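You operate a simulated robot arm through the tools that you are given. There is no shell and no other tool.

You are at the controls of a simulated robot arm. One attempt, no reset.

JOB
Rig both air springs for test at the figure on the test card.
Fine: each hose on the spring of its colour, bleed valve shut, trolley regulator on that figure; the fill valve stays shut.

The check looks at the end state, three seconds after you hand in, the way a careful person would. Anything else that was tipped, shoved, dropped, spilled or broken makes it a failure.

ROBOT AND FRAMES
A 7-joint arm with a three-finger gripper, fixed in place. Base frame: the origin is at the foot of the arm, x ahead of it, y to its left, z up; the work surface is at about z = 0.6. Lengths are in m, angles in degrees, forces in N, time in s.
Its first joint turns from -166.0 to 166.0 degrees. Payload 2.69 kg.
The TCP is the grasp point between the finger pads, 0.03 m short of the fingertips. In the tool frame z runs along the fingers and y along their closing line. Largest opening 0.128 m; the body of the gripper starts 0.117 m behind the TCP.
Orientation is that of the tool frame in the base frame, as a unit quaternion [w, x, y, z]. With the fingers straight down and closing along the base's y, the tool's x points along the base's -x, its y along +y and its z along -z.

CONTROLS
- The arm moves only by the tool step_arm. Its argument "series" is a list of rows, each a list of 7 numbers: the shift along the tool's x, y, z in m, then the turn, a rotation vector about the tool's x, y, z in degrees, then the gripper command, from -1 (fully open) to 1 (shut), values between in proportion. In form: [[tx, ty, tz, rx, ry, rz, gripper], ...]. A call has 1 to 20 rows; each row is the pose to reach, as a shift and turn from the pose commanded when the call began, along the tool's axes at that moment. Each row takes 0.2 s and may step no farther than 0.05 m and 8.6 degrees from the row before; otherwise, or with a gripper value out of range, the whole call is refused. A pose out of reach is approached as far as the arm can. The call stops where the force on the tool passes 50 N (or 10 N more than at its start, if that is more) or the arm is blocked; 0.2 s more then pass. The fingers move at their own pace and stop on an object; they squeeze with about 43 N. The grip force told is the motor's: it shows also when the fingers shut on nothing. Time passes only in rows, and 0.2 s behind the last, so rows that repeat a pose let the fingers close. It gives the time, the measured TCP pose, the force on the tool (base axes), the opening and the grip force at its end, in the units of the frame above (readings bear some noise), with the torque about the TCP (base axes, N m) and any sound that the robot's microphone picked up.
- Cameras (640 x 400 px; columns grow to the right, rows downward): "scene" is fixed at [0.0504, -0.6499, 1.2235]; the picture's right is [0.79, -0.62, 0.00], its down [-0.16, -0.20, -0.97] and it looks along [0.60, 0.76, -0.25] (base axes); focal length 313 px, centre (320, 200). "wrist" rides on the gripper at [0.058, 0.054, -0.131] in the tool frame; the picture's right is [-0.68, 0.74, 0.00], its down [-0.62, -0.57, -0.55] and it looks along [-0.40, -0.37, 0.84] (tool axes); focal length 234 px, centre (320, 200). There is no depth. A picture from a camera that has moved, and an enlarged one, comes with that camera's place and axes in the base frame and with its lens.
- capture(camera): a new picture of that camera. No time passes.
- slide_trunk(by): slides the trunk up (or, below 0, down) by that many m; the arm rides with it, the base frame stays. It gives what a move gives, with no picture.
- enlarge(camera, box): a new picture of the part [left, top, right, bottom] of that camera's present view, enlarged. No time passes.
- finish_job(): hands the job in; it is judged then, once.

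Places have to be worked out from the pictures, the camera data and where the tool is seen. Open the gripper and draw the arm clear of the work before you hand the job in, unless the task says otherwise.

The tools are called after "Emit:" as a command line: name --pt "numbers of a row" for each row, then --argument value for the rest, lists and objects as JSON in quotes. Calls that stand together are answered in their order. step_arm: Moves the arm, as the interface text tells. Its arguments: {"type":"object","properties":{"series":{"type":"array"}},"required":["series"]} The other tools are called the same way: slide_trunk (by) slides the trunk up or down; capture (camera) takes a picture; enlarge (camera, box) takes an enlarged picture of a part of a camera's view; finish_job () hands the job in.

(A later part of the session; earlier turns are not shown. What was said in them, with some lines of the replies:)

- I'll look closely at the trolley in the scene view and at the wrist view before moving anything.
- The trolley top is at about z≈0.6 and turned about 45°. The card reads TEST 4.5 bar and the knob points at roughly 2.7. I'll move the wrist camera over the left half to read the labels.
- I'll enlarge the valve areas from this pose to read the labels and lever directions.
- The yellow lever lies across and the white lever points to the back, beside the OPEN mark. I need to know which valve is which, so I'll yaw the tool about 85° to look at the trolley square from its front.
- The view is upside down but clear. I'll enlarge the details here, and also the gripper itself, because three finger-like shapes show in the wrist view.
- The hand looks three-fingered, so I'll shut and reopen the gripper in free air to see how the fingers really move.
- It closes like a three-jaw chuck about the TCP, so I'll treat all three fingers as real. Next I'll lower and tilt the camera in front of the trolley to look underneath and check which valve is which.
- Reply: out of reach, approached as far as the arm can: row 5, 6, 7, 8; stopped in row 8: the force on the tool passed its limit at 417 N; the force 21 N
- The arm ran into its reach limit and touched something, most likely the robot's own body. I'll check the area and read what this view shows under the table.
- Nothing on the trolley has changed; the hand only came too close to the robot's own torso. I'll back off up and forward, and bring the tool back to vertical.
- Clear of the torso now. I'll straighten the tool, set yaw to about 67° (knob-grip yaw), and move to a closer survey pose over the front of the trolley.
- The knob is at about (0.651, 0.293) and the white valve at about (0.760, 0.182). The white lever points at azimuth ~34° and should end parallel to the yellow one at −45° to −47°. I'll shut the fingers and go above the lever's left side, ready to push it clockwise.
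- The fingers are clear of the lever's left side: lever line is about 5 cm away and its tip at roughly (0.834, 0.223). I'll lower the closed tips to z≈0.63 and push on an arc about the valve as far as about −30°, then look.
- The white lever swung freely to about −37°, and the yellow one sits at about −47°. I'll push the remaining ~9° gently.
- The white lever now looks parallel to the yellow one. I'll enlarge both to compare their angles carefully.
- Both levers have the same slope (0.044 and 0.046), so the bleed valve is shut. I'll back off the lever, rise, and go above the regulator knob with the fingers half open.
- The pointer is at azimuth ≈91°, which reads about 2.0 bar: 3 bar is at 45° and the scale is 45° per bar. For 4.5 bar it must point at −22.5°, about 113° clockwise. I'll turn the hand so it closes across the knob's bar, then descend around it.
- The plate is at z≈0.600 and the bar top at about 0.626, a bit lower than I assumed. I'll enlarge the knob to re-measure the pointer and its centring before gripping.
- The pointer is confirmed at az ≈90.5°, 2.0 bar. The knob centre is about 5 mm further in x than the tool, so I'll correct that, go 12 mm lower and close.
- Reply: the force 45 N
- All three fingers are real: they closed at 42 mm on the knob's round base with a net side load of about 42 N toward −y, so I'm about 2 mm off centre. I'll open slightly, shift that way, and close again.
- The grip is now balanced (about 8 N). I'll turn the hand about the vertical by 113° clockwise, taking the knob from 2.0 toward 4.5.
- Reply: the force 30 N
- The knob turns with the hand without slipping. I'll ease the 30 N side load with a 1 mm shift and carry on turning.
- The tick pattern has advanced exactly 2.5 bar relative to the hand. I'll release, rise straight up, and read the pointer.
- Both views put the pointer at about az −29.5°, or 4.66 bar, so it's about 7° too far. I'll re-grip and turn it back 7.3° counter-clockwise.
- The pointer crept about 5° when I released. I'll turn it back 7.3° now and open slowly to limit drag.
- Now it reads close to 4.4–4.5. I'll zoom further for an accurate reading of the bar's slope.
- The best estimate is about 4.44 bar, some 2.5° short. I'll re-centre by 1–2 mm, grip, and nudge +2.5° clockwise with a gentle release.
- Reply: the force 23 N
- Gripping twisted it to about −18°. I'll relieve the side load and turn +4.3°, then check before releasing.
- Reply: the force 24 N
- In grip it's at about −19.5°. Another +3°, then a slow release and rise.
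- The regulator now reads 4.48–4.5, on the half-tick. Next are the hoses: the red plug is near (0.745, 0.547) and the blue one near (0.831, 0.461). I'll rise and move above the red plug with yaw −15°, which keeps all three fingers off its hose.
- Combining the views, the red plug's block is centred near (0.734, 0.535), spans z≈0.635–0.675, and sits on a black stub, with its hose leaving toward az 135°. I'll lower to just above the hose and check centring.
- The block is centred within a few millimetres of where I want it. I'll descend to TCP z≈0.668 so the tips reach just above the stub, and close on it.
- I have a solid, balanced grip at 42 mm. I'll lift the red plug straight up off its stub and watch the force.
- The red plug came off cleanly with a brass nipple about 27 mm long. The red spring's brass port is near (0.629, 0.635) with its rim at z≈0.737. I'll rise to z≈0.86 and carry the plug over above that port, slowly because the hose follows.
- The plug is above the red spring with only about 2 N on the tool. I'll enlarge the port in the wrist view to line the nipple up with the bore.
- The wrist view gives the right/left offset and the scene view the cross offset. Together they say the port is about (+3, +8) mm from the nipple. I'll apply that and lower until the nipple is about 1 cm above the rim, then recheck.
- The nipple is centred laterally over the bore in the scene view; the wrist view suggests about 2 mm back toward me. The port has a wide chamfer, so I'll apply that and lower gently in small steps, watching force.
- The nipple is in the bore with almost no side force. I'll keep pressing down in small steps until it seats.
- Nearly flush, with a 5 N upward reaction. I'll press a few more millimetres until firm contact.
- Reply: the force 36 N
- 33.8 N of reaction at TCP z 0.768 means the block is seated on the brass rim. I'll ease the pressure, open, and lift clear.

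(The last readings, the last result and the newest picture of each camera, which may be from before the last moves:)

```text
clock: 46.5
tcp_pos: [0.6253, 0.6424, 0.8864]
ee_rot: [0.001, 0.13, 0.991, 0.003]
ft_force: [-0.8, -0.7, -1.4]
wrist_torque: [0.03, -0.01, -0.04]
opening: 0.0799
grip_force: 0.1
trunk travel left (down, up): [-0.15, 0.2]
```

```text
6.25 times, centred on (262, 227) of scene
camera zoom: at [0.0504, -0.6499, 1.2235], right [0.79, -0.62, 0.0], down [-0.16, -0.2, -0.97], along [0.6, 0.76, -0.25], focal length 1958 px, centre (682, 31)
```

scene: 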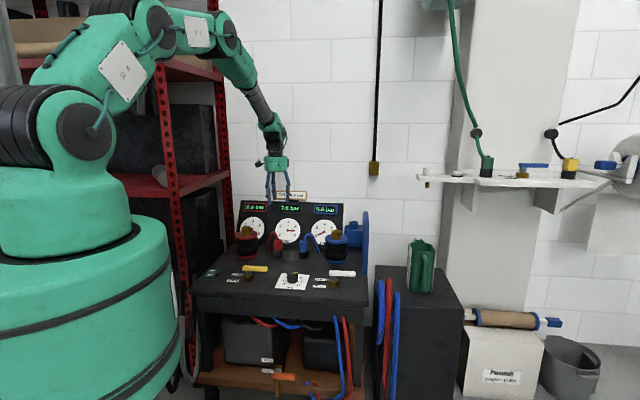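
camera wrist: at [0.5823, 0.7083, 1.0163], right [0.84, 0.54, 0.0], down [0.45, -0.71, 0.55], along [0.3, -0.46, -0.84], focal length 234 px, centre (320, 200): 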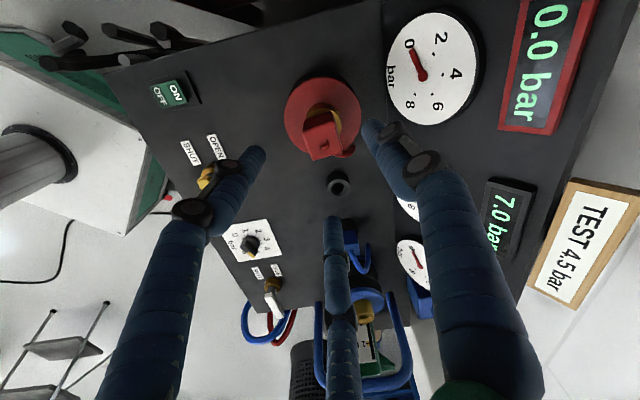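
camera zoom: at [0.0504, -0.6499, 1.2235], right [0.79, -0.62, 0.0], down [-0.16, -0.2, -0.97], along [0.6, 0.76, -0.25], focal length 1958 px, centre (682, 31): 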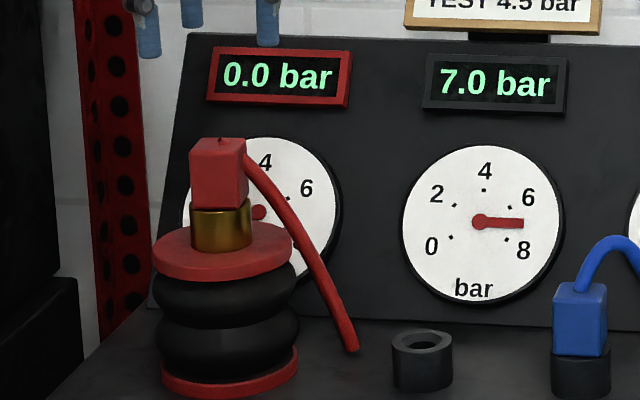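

The red plug is seated and upright. By symmetry the blue plug should be near (0.821, 0.450) and the blue port near (0.929, 0.344). I'll move above the blue plug and turn to yaw 45°, with fingers clear of its hose toward az −45°.

Emit:
step_arm --pt "-0.0302 -0.0172 0 0 0 -7.5 -0.25" --pt "-0.0605 -0.0343 0 0 0 -15 -0.25" --pt "-0.0907 -0.0515 0 0 0 -22.5 -0.25" --pt "-0.1209 -0.0686 0 0 0 -30 -0.25" --pt "-0.1511 -0.0858 0 0 0 -37.5 -0.25" --pt "-0.1814 -0.1029 0 0 0 -45 -0.25" --pt "-0.2116 -0.12 0 0 0 -52.5 -0.25" --pt "-0.2418 -0.1372 0 0 0 -60 -0.25"

Emit:
capture --camera "wrist"

Emit:
enlarge --camera "scene" --box '[270, 180, 366, 264]'

```text
clock: 48.2
tcp_pos: [0.8238, 0.4448, 0.8856]
ee_rot: [0.003, -0.383, 0.924, 0.001]
ft_force: [-0.3, -0.3, 0.6]
wrist_torque: [-0.01, -0.02, 0.01]
opening: 0.0801
grip_force: 0.1
trunk travel left (down, up): [-0.15, 0.2]
```

```text
taken
camera wrist: at [0.7446, 0.4408, 1.0164], right [-0.04, 1.0, 0.0], down [0.83, 0.03, 0.55], along [0.55, 0.03, -0.83], focal length 234 px, centre (320, 200)
```

wrist: 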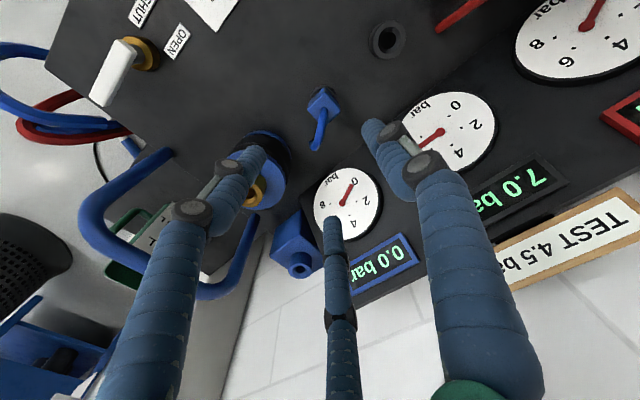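

```text
4.76 times, centred on (318, 222) of scene
camera zoom: at [0.0504, -0.6499, 1.2235], right [0.79, -0.62, 0.0], down [-0.16, -0.2, -0.97], along [0.6, 0.76, -0.25], focal length 1492 px, centre (330, 95)
```

zoom: 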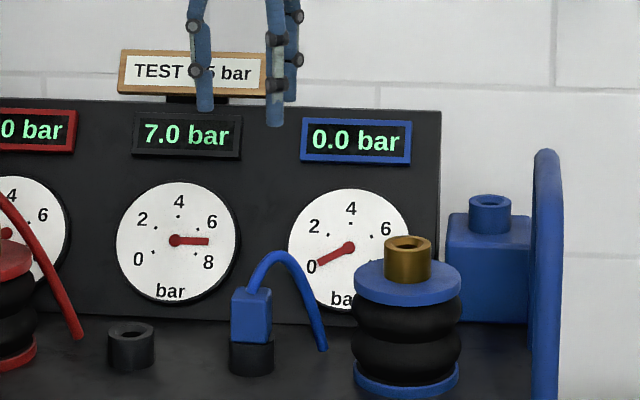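

The pose is good. I'll lower to z≈0.762, just above the hose arc, to check centring on the blue block.

Emit:
step_arm --pt "0 0 0.04 0 0 0 -0.25" --pt "0 0 0.08 0 0 0 -0.25" --pt "0 0 0.124 0 0 0 -0.25"

Emit:
enlarge --camera "wrist" --box '[240, 80, 400, 180]'

Emit:
enlarge --camera "scene" --box '[290, 200, 370, 265]'

```text
clock: 49.0
tcp_pos: [0.8281, 0.4476, 0.7612]
ee_rot: [0.004, -0.383, 0.924, 0.002]
ft_force: [0.0, -0.9, 0.8]
wrist_torque: [-0.01, 0.0, 0.0]
opening: 0.0799
grip_force: 0.1
trunk travel left (down, up): [-0.15, 0.2]
```

```text
4.00 times, centred on (320, 130) of wrist
camera zoom: at [0.7484, 0.4431, 0.8908], right [-0.04, 1.0, 0.01], down [0.83, 0.03, 0.55], along [0.55, 0.03, -0.83], focal length 937 px, centre (320, 480)
```

zoom: 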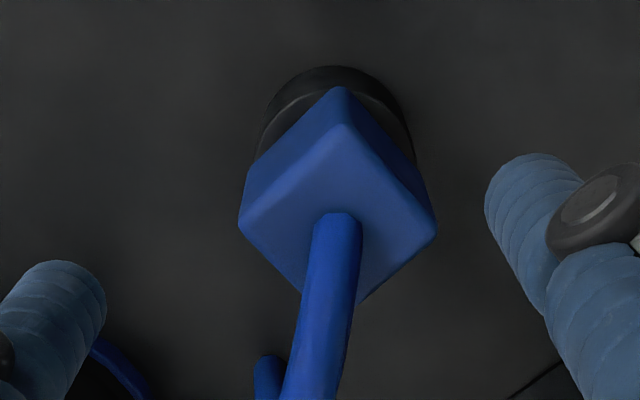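

```text
6.15 times, centred on (330, 232) of scene
camera zoom: at [0.0504, -0.6499, 1.2235], right [0.79, -0.62, 0.0], down [-0.16, -0.2, -0.97], along [0.6, 0.76, -0.25], focal length 1928 px, centre (258, 0)
```

zoom: 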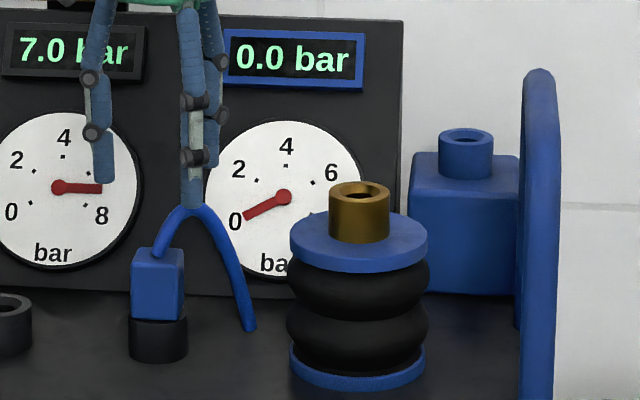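

The block is about 6 mm from my axis. I'll correct that, descend to the same grip height, and close.

Emit:
step_arm --pt "0.0033 0.0056 0 0 0 0 -0.25" --pt "0.0033 0.0056 0.035 0 0 0 -0.25" --pt "0.0033 0.0056 0.07 0 0 0 -0.25" --pt "0.0033 0.0056 0.093 0 0 0 -0.25"

Emit:
capture --camera "wrist"

Emit:
enlarge --camera "scene" --box '[280, 200, 360, 265]'

```text
clock: 50.0
tcp_pos: [0.8197, 0.449, 0.6688]
ee_rot: [0.003, -0.383, 0.924, 0.002]
ft_force: [0.2, 1.1, 0.6]
wrist_torque: [-0.06, 0.01, 0.01]
opening: 0.0799
grip_force: 0.1
trunk travel left (down, up): [-0.15, 0.2]
```

```text
taken
camera wrist: at [0.7403, 0.4445, 0.7987], right [-0.04, 1.0, 0.01], down [0.83, 0.03, 0.55], along [0.55, 0.03, -0.83], focal length 234 px, centre (320, 200)
```

wrist: 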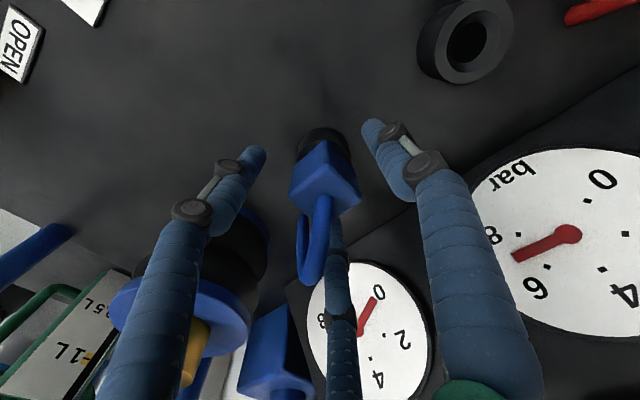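

```text
6.15 times, centred on (320, 232) of scene
camera zoom: at [0.0504, -0.6499, 1.2235], right [0.79, -0.62, 0.0], down [-0.16, -0.2, -0.97], along [0.6, 0.76, -0.25], focal length 1928 px, centre (320, 0)
```

zoom: 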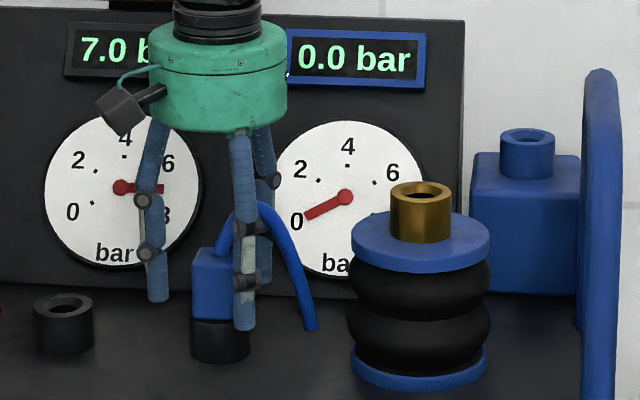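

The block is well inside the three fingers; closing now.

Emit:
step_arm --pt "0 0 0 0 0 0 0.2" --pt "0 0 0 0 0 0 0.5" --pt "0 0 0 0 0 0 1" --pt "0 0 0 0 0 0 1"

Emit:
enlarge --camera "wrist" --box '[240, 110, 400, 210]'

Emit:
enlarge --camera "scene" --box '[280, 200, 360, 265]'

```text
clock: 51.0
tcp_pos: [0.8191, 0.4483, 0.669]
ee_rot: [0.003, -0.383, 0.924, 0.001]
ft_force: [0.2, -1.1, 2.1]
wrist_torque: [-0.01, 0.02, 0.05]
opening: 0.042
grip_force: 43.0
trunk travel left (down, up): [-0.15, 0.2]
```

```text
4.00 times, centred on (320, 160) of wrist
camera zoom: at [0.74, 0.4442, 0.7991], right [-0.04, 1.0, 0.01], down [0.83, 0.03, 0.55], along [0.55, 0.03, -0.83], focal length 937 px, centre (320, 360)
```

zoom: 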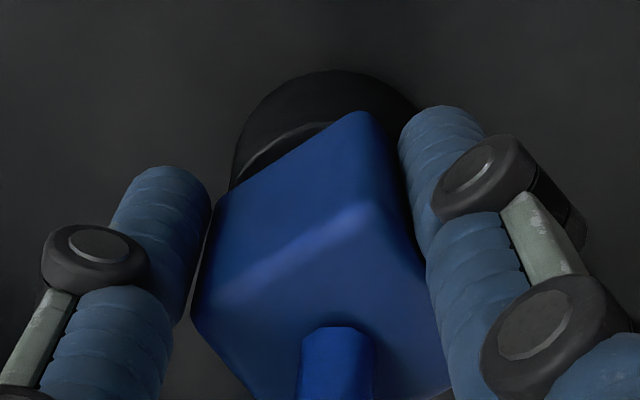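

```text
6.15 times, centred on (320, 232) of scene
camera zoom: at [0.0504, -0.6499, 1.2235], right [0.79, -0.62, 0.0], down [-0.16, -0.2, -0.97], along [0.6, 0.76, -0.25], focal length 1928 px, centre (320, 0)
```

zoom: 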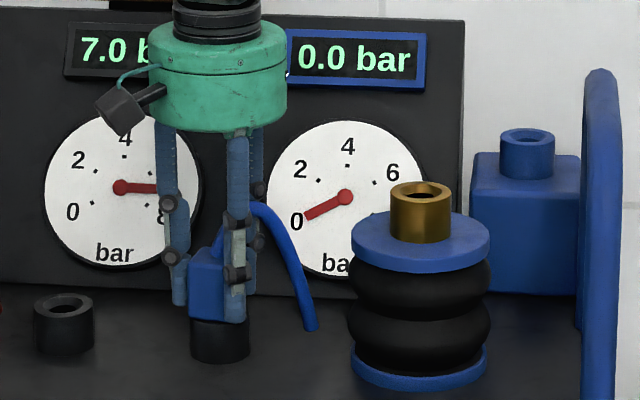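

Gripped at 42 mm with no side load; the round-nippled plug just yawed slightly. Lifting it straight off the stub.

Emit:
step_arm --pt "0 0 -0.01 0 0 0 1" --pt "0 0 -0.02 0 0 0 1" --pt "0 0 -0.035 0 0 0 1" --pt "0 0 -0.05 0 0 0 1" --pt "0 0 -0.065 0 0 0 1" --pt "0 0 -0.08 0 0 0 1"

Emit:
capture --camera "wrist"

Emit:
enlarge --camera "scene" --box '[280, 200, 360, 265]'

Emit:
enlarge --camera "wrist" --box '[260, 90, 380, 165]'

```text
clock: 52.5
tcp_pos: [0.8197, 0.4494, 0.7493]
ee_rot: [0.002, -0.382, 0.924, 0.001]
ft_force: [-0.7, 1.2, -0.7]
wrist_torque: [0.0, -0.02, -0.01]
opening: 0.0422
grip_force: 42.7
trunk travel left (down, up): [-0.15, 0.2]
```

```text
taken
camera wrist: at [0.7395, 0.4443, 0.8789], right [-0.04, 1.0, 0.0], down [0.83, 0.03, 0.55], along [0.55, 0.03, -0.83], focal length 234 px, centre (320, 200)
```

wrist: 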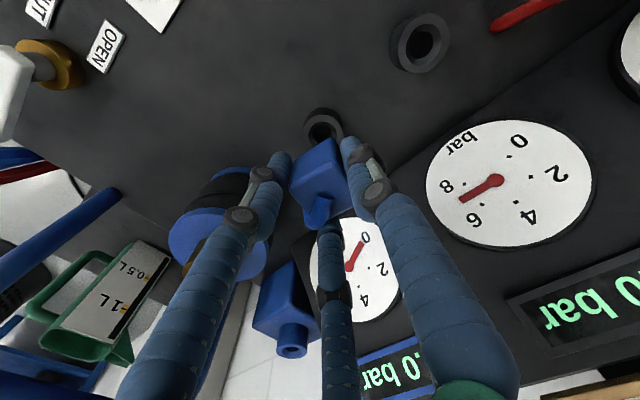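

```text
6.15 times, centred on (320, 232) of scene
camera zoom: at [0.0504, -0.6499, 1.2235], right [0.79, -0.62, 0.0], down [-0.16, -0.2, -0.97], along [0.6, 0.76, -0.25], focal length 1928 px, centre (320, 0)
```

zoom: 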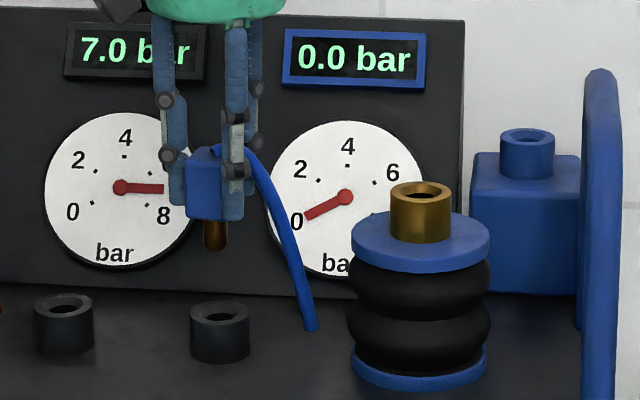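

```text
5.33 times, centred on (320, 128) of wrist
camera zoom: at [0.7395, 0.4443, 0.8789], right [-0.04, 1.0, 0.0], down [0.83, 0.03, 0.55], along [0.55, 0.03, -0.83], focal length 1249 px, centre (320, 587)
```

zoom: 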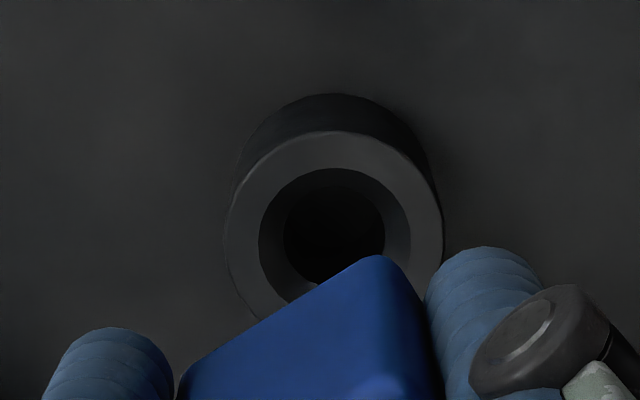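

The stub hole shows the nipple sits about (−1, +4) mm from the TCP axis. I'll rise and carry the blue plug to above the blue port, expected near (0.929, 0.344), and watch whether the arm reaches.

Emit:
step_arm --pt "0 0 -0.04 0 0 0 1" --pt "0 0 -0.08 0 0 0 1" --pt "0 0 -0.115 0 0 0 1" --pt "0 -0.03 -0.115 0 0 0 1" --pt "0 -0.06 -0.115 0 0 0 1" --pt "0 -0.09 -0.115 0 0 0 1" --pt "-0.0005 -0.12 -0.115 0 0 0 1" --pt "-0.0007 -0.14 -0.115 0 0 0 1" --pt "-0.0007 -0.1549 -0.115 0 0 0 1"

Emit:
capture --camera "wrist"

Emit:
enlarge --camera "scene" --box '[290, 160, 390, 260]'

Emit:
enlarge --camera "wrist" --box '[260, 80, 380, 155]'

```text
clock: 54.5
tcp_pos: [0.9297, 0.3396, 0.8623]
ee_rot: [0.003, -0.383, 0.924, 0.001]
ft_force: [1.0, -0.2, 0.0]
wrist_torque: [0.01, 0.03, -0.02]
opening: 0.0417
grip_force: 42.6
trunk travel left (down, up): [-0.15, 0.2]
```

```text
taken
camera wrist: at [0.8503, 0.3352, 0.9924], right [-0.04, 1.0, 0.0], down [0.83, 0.03, 0.55], along [0.55, 0.03, -0.83], focal length 234 px, centre (320, 200)
```

wrist: 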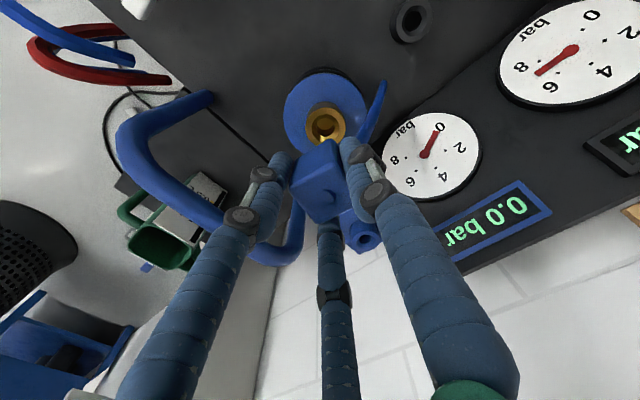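

```text
4.00 times, centred on (340, 210) of scene
camera zoom: at [0.0504, -0.6499, 1.2235], right [0.79, -0.62, 0.0], down [-0.16, -0.2, -0.97], along [0.6, 0.76, -0.25], focal length 1253 px, centre (240, 160)
```

zoom: 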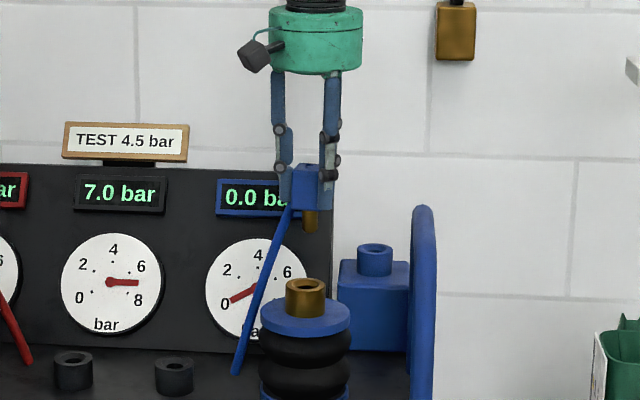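

```text
5.33 times, centred on (320, 118) of wrist
camera zoom: at [0.8503, 0.3352, 0.9924], right [-0.04, 1.0, 0.0], down [0.83, 0.03, 0.55], along [0.55, 0.03, -0.83], focal length 1249 px, centre (320, 640)
```

zoom: 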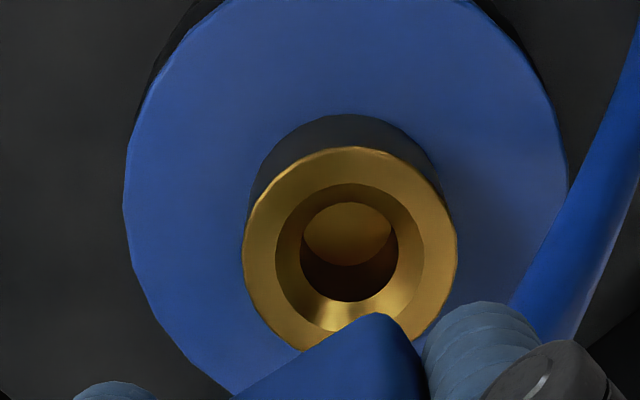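

It reaches. The port is about (−4, +3) mm from the nipple. I'll apply that and lower to about 1 cm above the rim for the close check.

Emit:
step_arm --pt "0.0004 0.0047 0 0 0 0 1" --pt "0.0004 0.0047 0.03 0 0 0 1" --pt "0.0004 0.0047 0.057 0 0 0 1" --pt "0.0004 0.0047 0.057 0 0 0 1"

Emit:
enlarge --camera "wrist" --box '[240, 80, 400, 180]'

Emit:
enlarge --camera "scene" --box '[336, 205, 376, 245]'

```text
clock: 55.5
tcp_pos: [0.9254, 0.344, 0.8037]
ee_rot: [0.004, -0.383, 0.924, 0.001]
ft_force: [-0.4, 0.0, -1.5]
wrist_torque: [0.02, 0.02, -0.05]
opening: 0.0414
grip_force: 42.9
trunk travel left (down, up): [-0.15, 0.2]
```

```text
4.00 times, centred on (320, 130) of wrist
camera zoom: at [0.8461, 0.3393, 0.9338], right [-0.04, 1.0, 0.0], down [0.83, 0.03, 0.55], along [0.55, 0.03, -0.83], focal length 937 px, centre (320, 480)
```

zoom: 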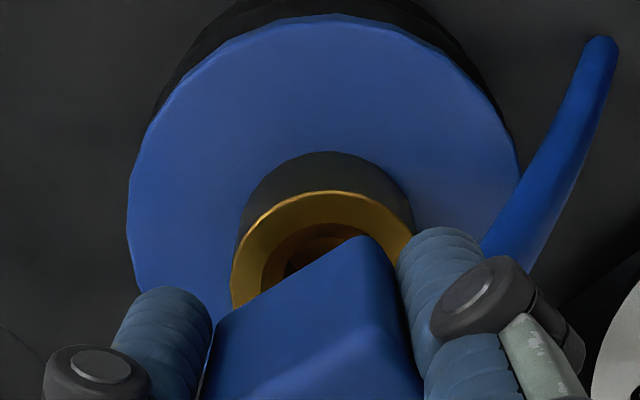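

```text
10.00 times, centred on (356, 225) of scene
camera zoom: at [0.0504, -0.6499, 1.2235], right [0.79, -0.62, 0.0], down [-0.16, -0.2, -0.97], along [0.6, 0.76, -0.25], focal length 3134 px, centre (-40, -50)
```

zoom: 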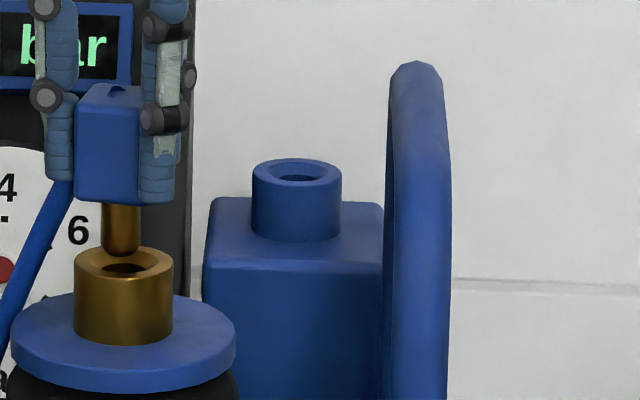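

Both views agree on a last 1.5 mm correction. Applying it and lowering gently into the bore.

Emit:
step_arm --pt "0.0005 -0.0016 0 0 0 0 1" --pt "0.0005 -0.0016 0.006 0 0 0 1" --pt "0.0005 -0.0016 0.011 0 0 0 1" --pt "0.0005 -0.0016 0.015 0 0 0 1" --pt "0.0005 -0.0016 0.018 0 0 0 1"

Emit:
enlarge --camera "scene" --box '[320, 205, 360, 245]'

```text
clock: 56.6
tcp_pos: [0.9253, 0.3425, 0.7883]
ee_rot: [0.004, -0.383, 0.924, 0.002]
ft_force: [0.6, 0.4, -0.6]
wrist_torque: [0.01, 0.01, -0.01]
opening: 0.0421
grip_force: 42.9
trunk travel left (down, up): [-0.15, 0.2]
```

```text
10.00 times, centred on (340, 225) of scene
camera zoom: at [0.0504, -0.6499, 1.2235], right [0.79, -0.62, 0.0], down [-0.16, -0.2, -0.97], along [0.6, 0.76, -0.25], focal length 3134 px, centre (120, -50)
```

zoom: 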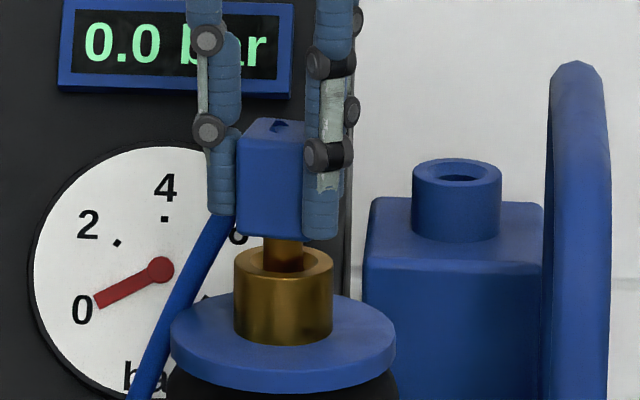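

The nipple is in the bore with no side force. I'll continue pressing to seat it, at about TCP z 0.768.

Emit:
step_arm --pt "0 0 0.005 0 0 0 1" --pt "0 0 0.01 0 0 0 1" --pt "0 0 0.014 0 0 0 1" --pt "0 0 0.017 0 0 0 1" --pt "0 0 0.019 0 0 0 1" --pt "0 0 0.021 0 0 0 1"

Emit:
enlarge --camera "scene" --box '[320, 205, 360, 245]'

```text
clock: 58.0
tcp_pos: [0.927, 0.3417, 0.7722]
ee_rot: [0.005, -0.383, 0.924, 0.001]
ft_force: [-10.2, -8.2, 27.4]
wrist_torque: [-0.33, 0.89, 0.31]
opening: 0.0425
grip_force: 42.9
trunk travel left (down, up): [-0.15, 0.2]
```

```text
10.00 times, centred on (340, 225) of scene
camera zoom: at [0.0504, -0.6499, 1.2235], right [0.79, -0.62, 0.0], down [-0.16, -0.2, -0.97], along [0.6, 0.76, -0.25], focal length 3134 px, centre (120, -50)
```

zoom: 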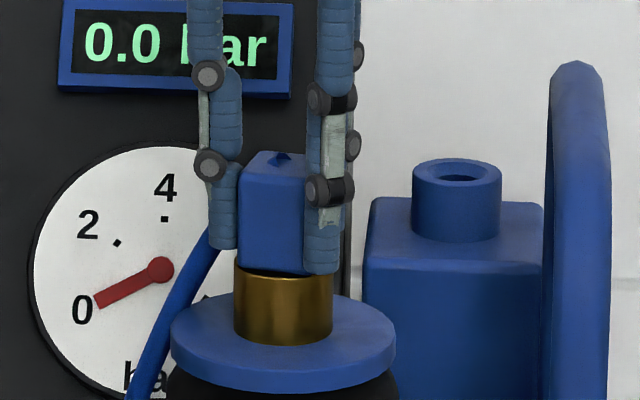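

A 27 N reaction at z 0.772, while I expected about 0.769 fully seated, with some side load. I'll shift slightly with the load and press 3 mm more.

Emit:
step_arm --pt "0.0008 0 0 0 0 0 1" --pt "0.0008 0 0.0015 0 0 0 1" --pt "0.0008 0 0.003 0 0 0 1" --pt "0.0008 0 0.003 0 0 0 1"

Emit:
enlarge --camera "scene" --box '[320, 215, 350, 245]'

Emit:
enlarge --camera "scene" --box '[243, 212, 273, 242]'

```text
clock: 59.0
tcp_pos: [0.9262, 0.3422, 0.7679]
ee_rot: [0.005, -0.383, 0.924, 0.001]
ft_force: [6.9, 0.8, 34.2]
wrist_torque: [-0.16, 0.23, 0.18]
opening: 0.0431
grip_force: 42.9
trunk travel left (down, up): [-0.15, 0.2]
```

```text
13.33 times, centred on (335, 230) of scene
camera zoom: at [0.0504, -0.6499, 1.2235], right [0.79, -0.62, 0.0], down [-0.16, -0.2, -0.97], along [0.6, 0.76, -0.25], focal length 4178 px, centre (120, -200)
```

zoom: 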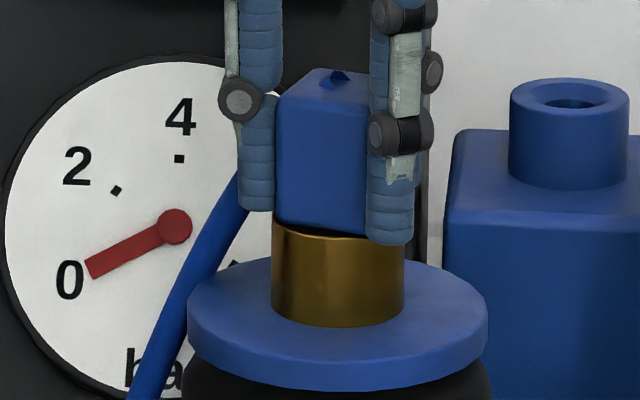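

```text
13.33 times, centred on (258, 227) of scene
camera zoom: at [0.0504, -0.6499, 1.2235], right [0.79, -0.62, 0.0], down [-0.16, -0.2, -0.97], along [0.6, 0.76, -0.25], focal length 4178 px, centre (1147, -160)
```

zoom: 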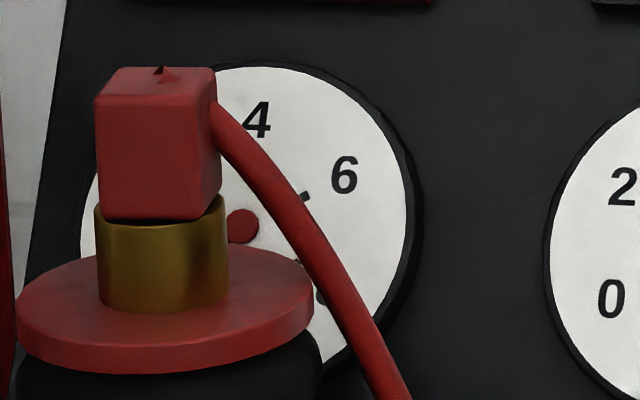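

The blue plug is down at z 0.768 with 34 N, matching the red seating. I'll ease off, open the fingers, and rise clear.

Emit:
step_arm --pt "0 0 -0.003 0 0 0 1" --pt "0 0 -0.003 0 0 0 0.3" --pt "0 0 -0.003 0 0 0 0.1" --pt "0 0 -0.003 0 0 0 -0.25" --pt "0 0 -0.003 0 0 0 -0.25" --pt "0 0 -0.04 0 0 0 -0.25" --pt "0 0 -0.08 0 0 0 -0.25" --pt "0 0 -0.12 0 0 0 -0.25" --pt "0 0 -0.16 0 0 0 -0.25"

Emit:
capture --camera "wrist"

Emit:
enlarge --camera "scene" --box '[200, 180, 380, 300]'

Emit:
enlarge --camera "scene" --box '[320, 215, 350, 245]'

```text
clock: 61.0
tcp_pos: [0.9252, 0.3407, 0.9227]
ee_rot: [0.002, -0.384, 0.923, 0.0]
ft_force: [-0.7, 0.1, 0.3]
wrist_torque: [0.04, -0.02, 0.0]
opening: 0.0801
grip_force: 0.1
trunk travel left (down, up): [-0.15, 0.2]
```

```text
taken
camera wrist: at [0.8462, 0.3349, 1.0526], right [-0.04, 1.0, 0.0], down [0.83, 0.03, 0.55], along [0.55, 0.03, -0.83], focal length 234 px, centre (320, 200)
```

wrist: 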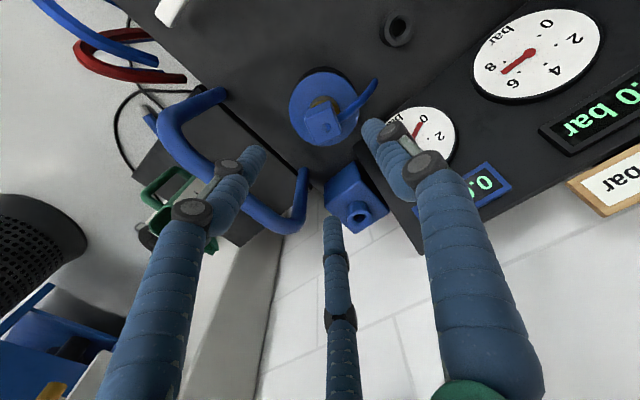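

```text
3.33 times, centred on (290, 240) of scene
camera zoom: at [0.0504, -0.6499, 1.2235], right [0.79, -0.62, 0.0], down [-0.16, -0.2, -0.97], along [0.6, 0.76, -0.25], focal length 1044 px, centre (420, 67)
```

zoom: 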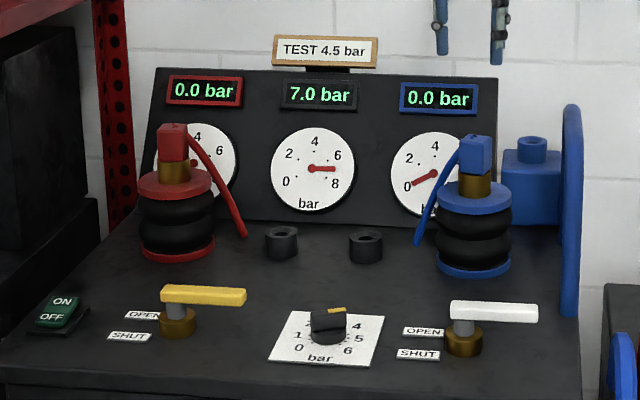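

```text
13.33 times, centred on (335, 230) of scene
camera zoom: at [0.0504, -0.6499, 1.2235], right [0.79, -0.62, 0.0], down [-0.16, -0.2, -0.97], along [0.6, 0.76, -0.25], focal length 4178 px, centre (120, -200)
```

zoom: 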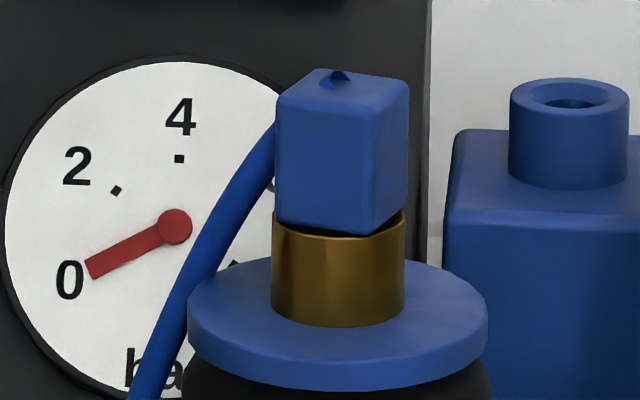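

Both plugs sit flush on the ports of their own colour and stayed put after release. I'll retract the arm up and back, open fully, and do a last check of everything.

Emit:
step_arm --pt "0 0 -0.04 0 0 0 -0.4" --pt "0.03 0.014 -0.08 0 0 0 -0.6" --pt "0.065 0.03 -0.12 0 0 0 -0.8" --pt "0.1 0.046 -0.13 0 0 0 -1" --pt "0.14 0.064 -0.13 0 0 0 -1" --pt "0.18 0.083 -0.13 0 0 0 -1" --pt "0.215 0.1 -0.13 0 0 0 -1" --pt "0.2482 0.1152 -0.13 0 0 0 -1"

Emit:
capture --camera "scene"

Emit:
capture --camera "wrist"

Emit:
enlarge --camera "scene" --box '[280, 268, 304, 288]'

Emit:
enlarge --camera "scene" --box '[310, 255, 374, 295]'

```text
refused: row 2 steps farther than a row can; nothing moved
```

```text
taken
```

scene: 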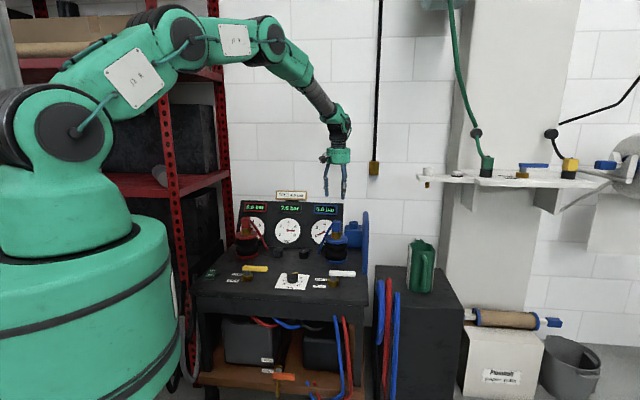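

```text
taken
camera wrist: at [0.8462, 0.3349, 1.0526], right [-0.04, 1.0, 0.0], down [0.83, 0.03, 0.55], along [0.55, 0.03, -0.83], focal length 234 px, centre (320, 200)
```

wrist: 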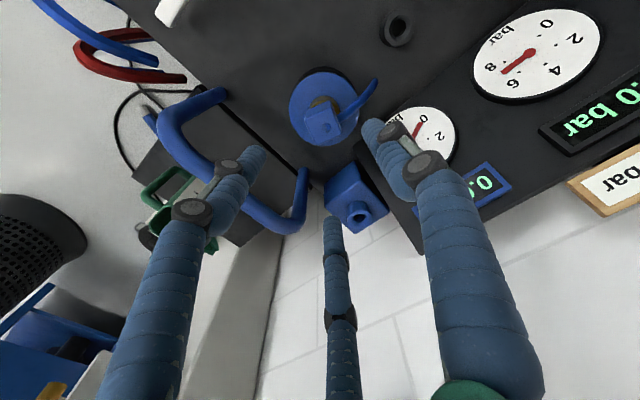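

```text
16.00 times, centred on (292, 278) of scene
camera zoom: at [0.0504, -0.6499, 1.2235], right [0.79, -0.62, 0.0], down [-0.16, -0.2, -0.97], along [0.6, 0.76, -0.25], focal length 5014 px, centre (768, -1048)
```

zoom: 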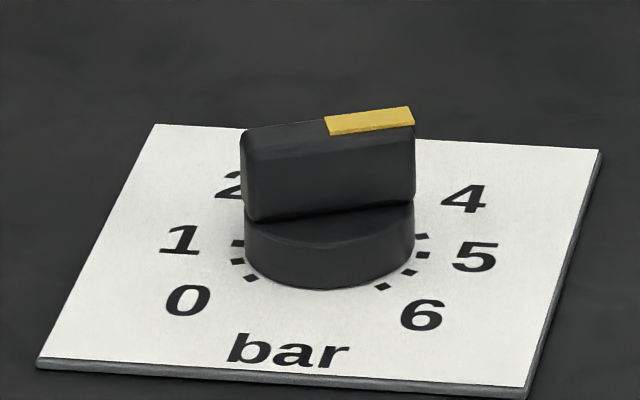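

```text
10.00 times, centred on (342, 275) of scene
camera zoom: at [0.0504, -0.6499, 1.2235], right [0.79, -0.62, 0.0], down [-0.16, -0.2, -0.97], along [0.6, 0.76, -0.25], focal length 3134 px, centre (100, -550)
```

zoom: 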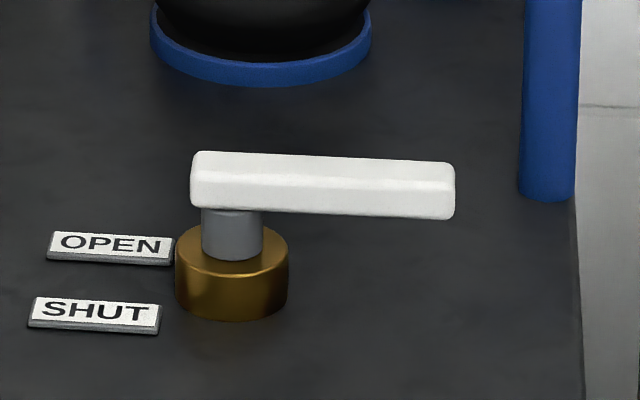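

Everything still reads as intended; only the retreat was refused because one step was too big. Repeating it with smaller rows.

Emit:
step_arm --pt "0 0 -0.04 0 0 0 -0.4" --pt "0.02 0.009 -0.07 0 0 0 -0.6" --pt "0.045 0.021 -0.1 0 0 0 -0.8" --pt "0.075 0.035 -0.12 0 0 0 -1" --pt "0.11 0.051 -0.13 0 0 0 -1" --pt "0.145 0.067 -0.13 0 0 0 -1" --pt "0.18 0.083 -0.13 0 0 0 -1" --pt "0.215 0.1 -0.13 0 0 0 -1" --pt "0.2482 0.1152 -0.13 0 0 0 -1"

Emit:
capture --camera "scene"

Emit:
capture --camera "wrist"

Emit:
enlarge --camera "wrist" --box '[200, 20, 520, 220]'

```text
clock: 63.0
tcp_pos: [0.6674, 0.2471, 1.0546]
ee_rot: [0.003, -0.382, 0.924, 0.001]
ft_force: [-0.2, -0.2, 0.8]
wrist_torque: [0.0, 0.07, -0.03]
opening: 0.1282
grip_force: 0.0
trunk travel left (down, up): [-0.15, 0.2]
```

```text
taken
```

scene: 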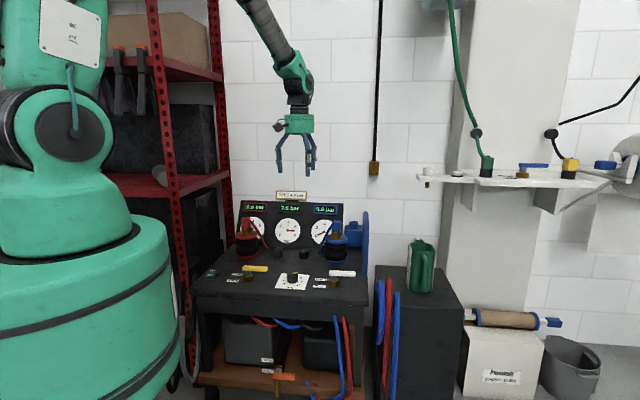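

```text
taken
camera wrist: at [0.5878, 0.2418, 1.1841], right [-0.04, 1.0, 0.01], down [0.83, 0.03, 0.55], along [0.55, 0.03, -0.83], focal length 234 px, centre (320, 200)
```

wrist: 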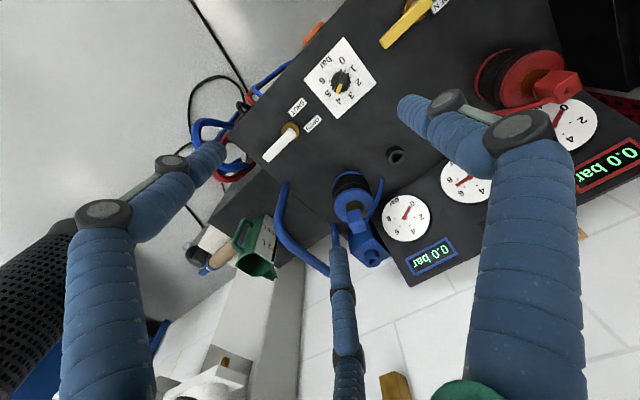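

```text
2.00 times, centred on (360, 120) of wrist
camera zoom: at [0.5878, 0.2418, 1.1841], right [-0.04, 1.0, 0.01], down [0.83, 0.03, 0.55], along [0.55, 0.03, -0.83], focal length 468 px, centre (240, 360)
```

zoom: 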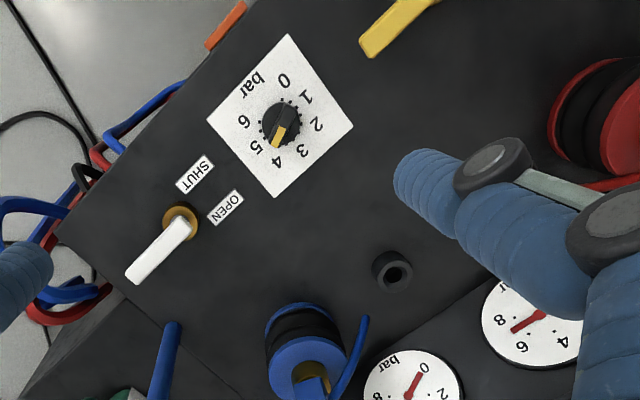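

All the items check out:
- **Plugs:** both hoses are on the springs of their own colour.
- **Valves:** white bleed lever across (shut), yellow lever untouched.
- **Regulator:** pointer midway between 4 and 5.
- **Surroundings:** nothing else moved, and the arm is clear with the gripper open.

Handing in.

Emit:
finish_job

```text
The job is handed in.
```

I handed the job in with both air springs rigged for test at 4.5 bar. I don't have the result of the check.

- **Hoses:** the red plug is on the red spring's port and the blue plug on the blue spring's. Both were pressed down until they met firm resistance, and both stayed in place when I let go.
- **Bleed valve:** I turned the white lever crosswise, parallel to the yellow one.
- **Fill valve:** the yellow lever was already crosswise and I did not touch it.
- **Regulator:** the pointer reads about 4.48 on the dial, against the 4.5 bar on the test card.

**Valve assumption:** no label says which valve is bleed or fill, or which lever direction is shut. I took crosswise as shut because that is how the orange valve below sits across its pipe. I took white as the bleed valve because it was the only one standing open.

**Contact:** early on, while I was trying to look under the trolley, the arm stopped on a hard contact reading 417 N. I think it hit the robot's own body. The pictures afterwards showed nothing on or around the trolley displaced.

At the end the gripper was open and the arm was back at its starting position, clear of the work.
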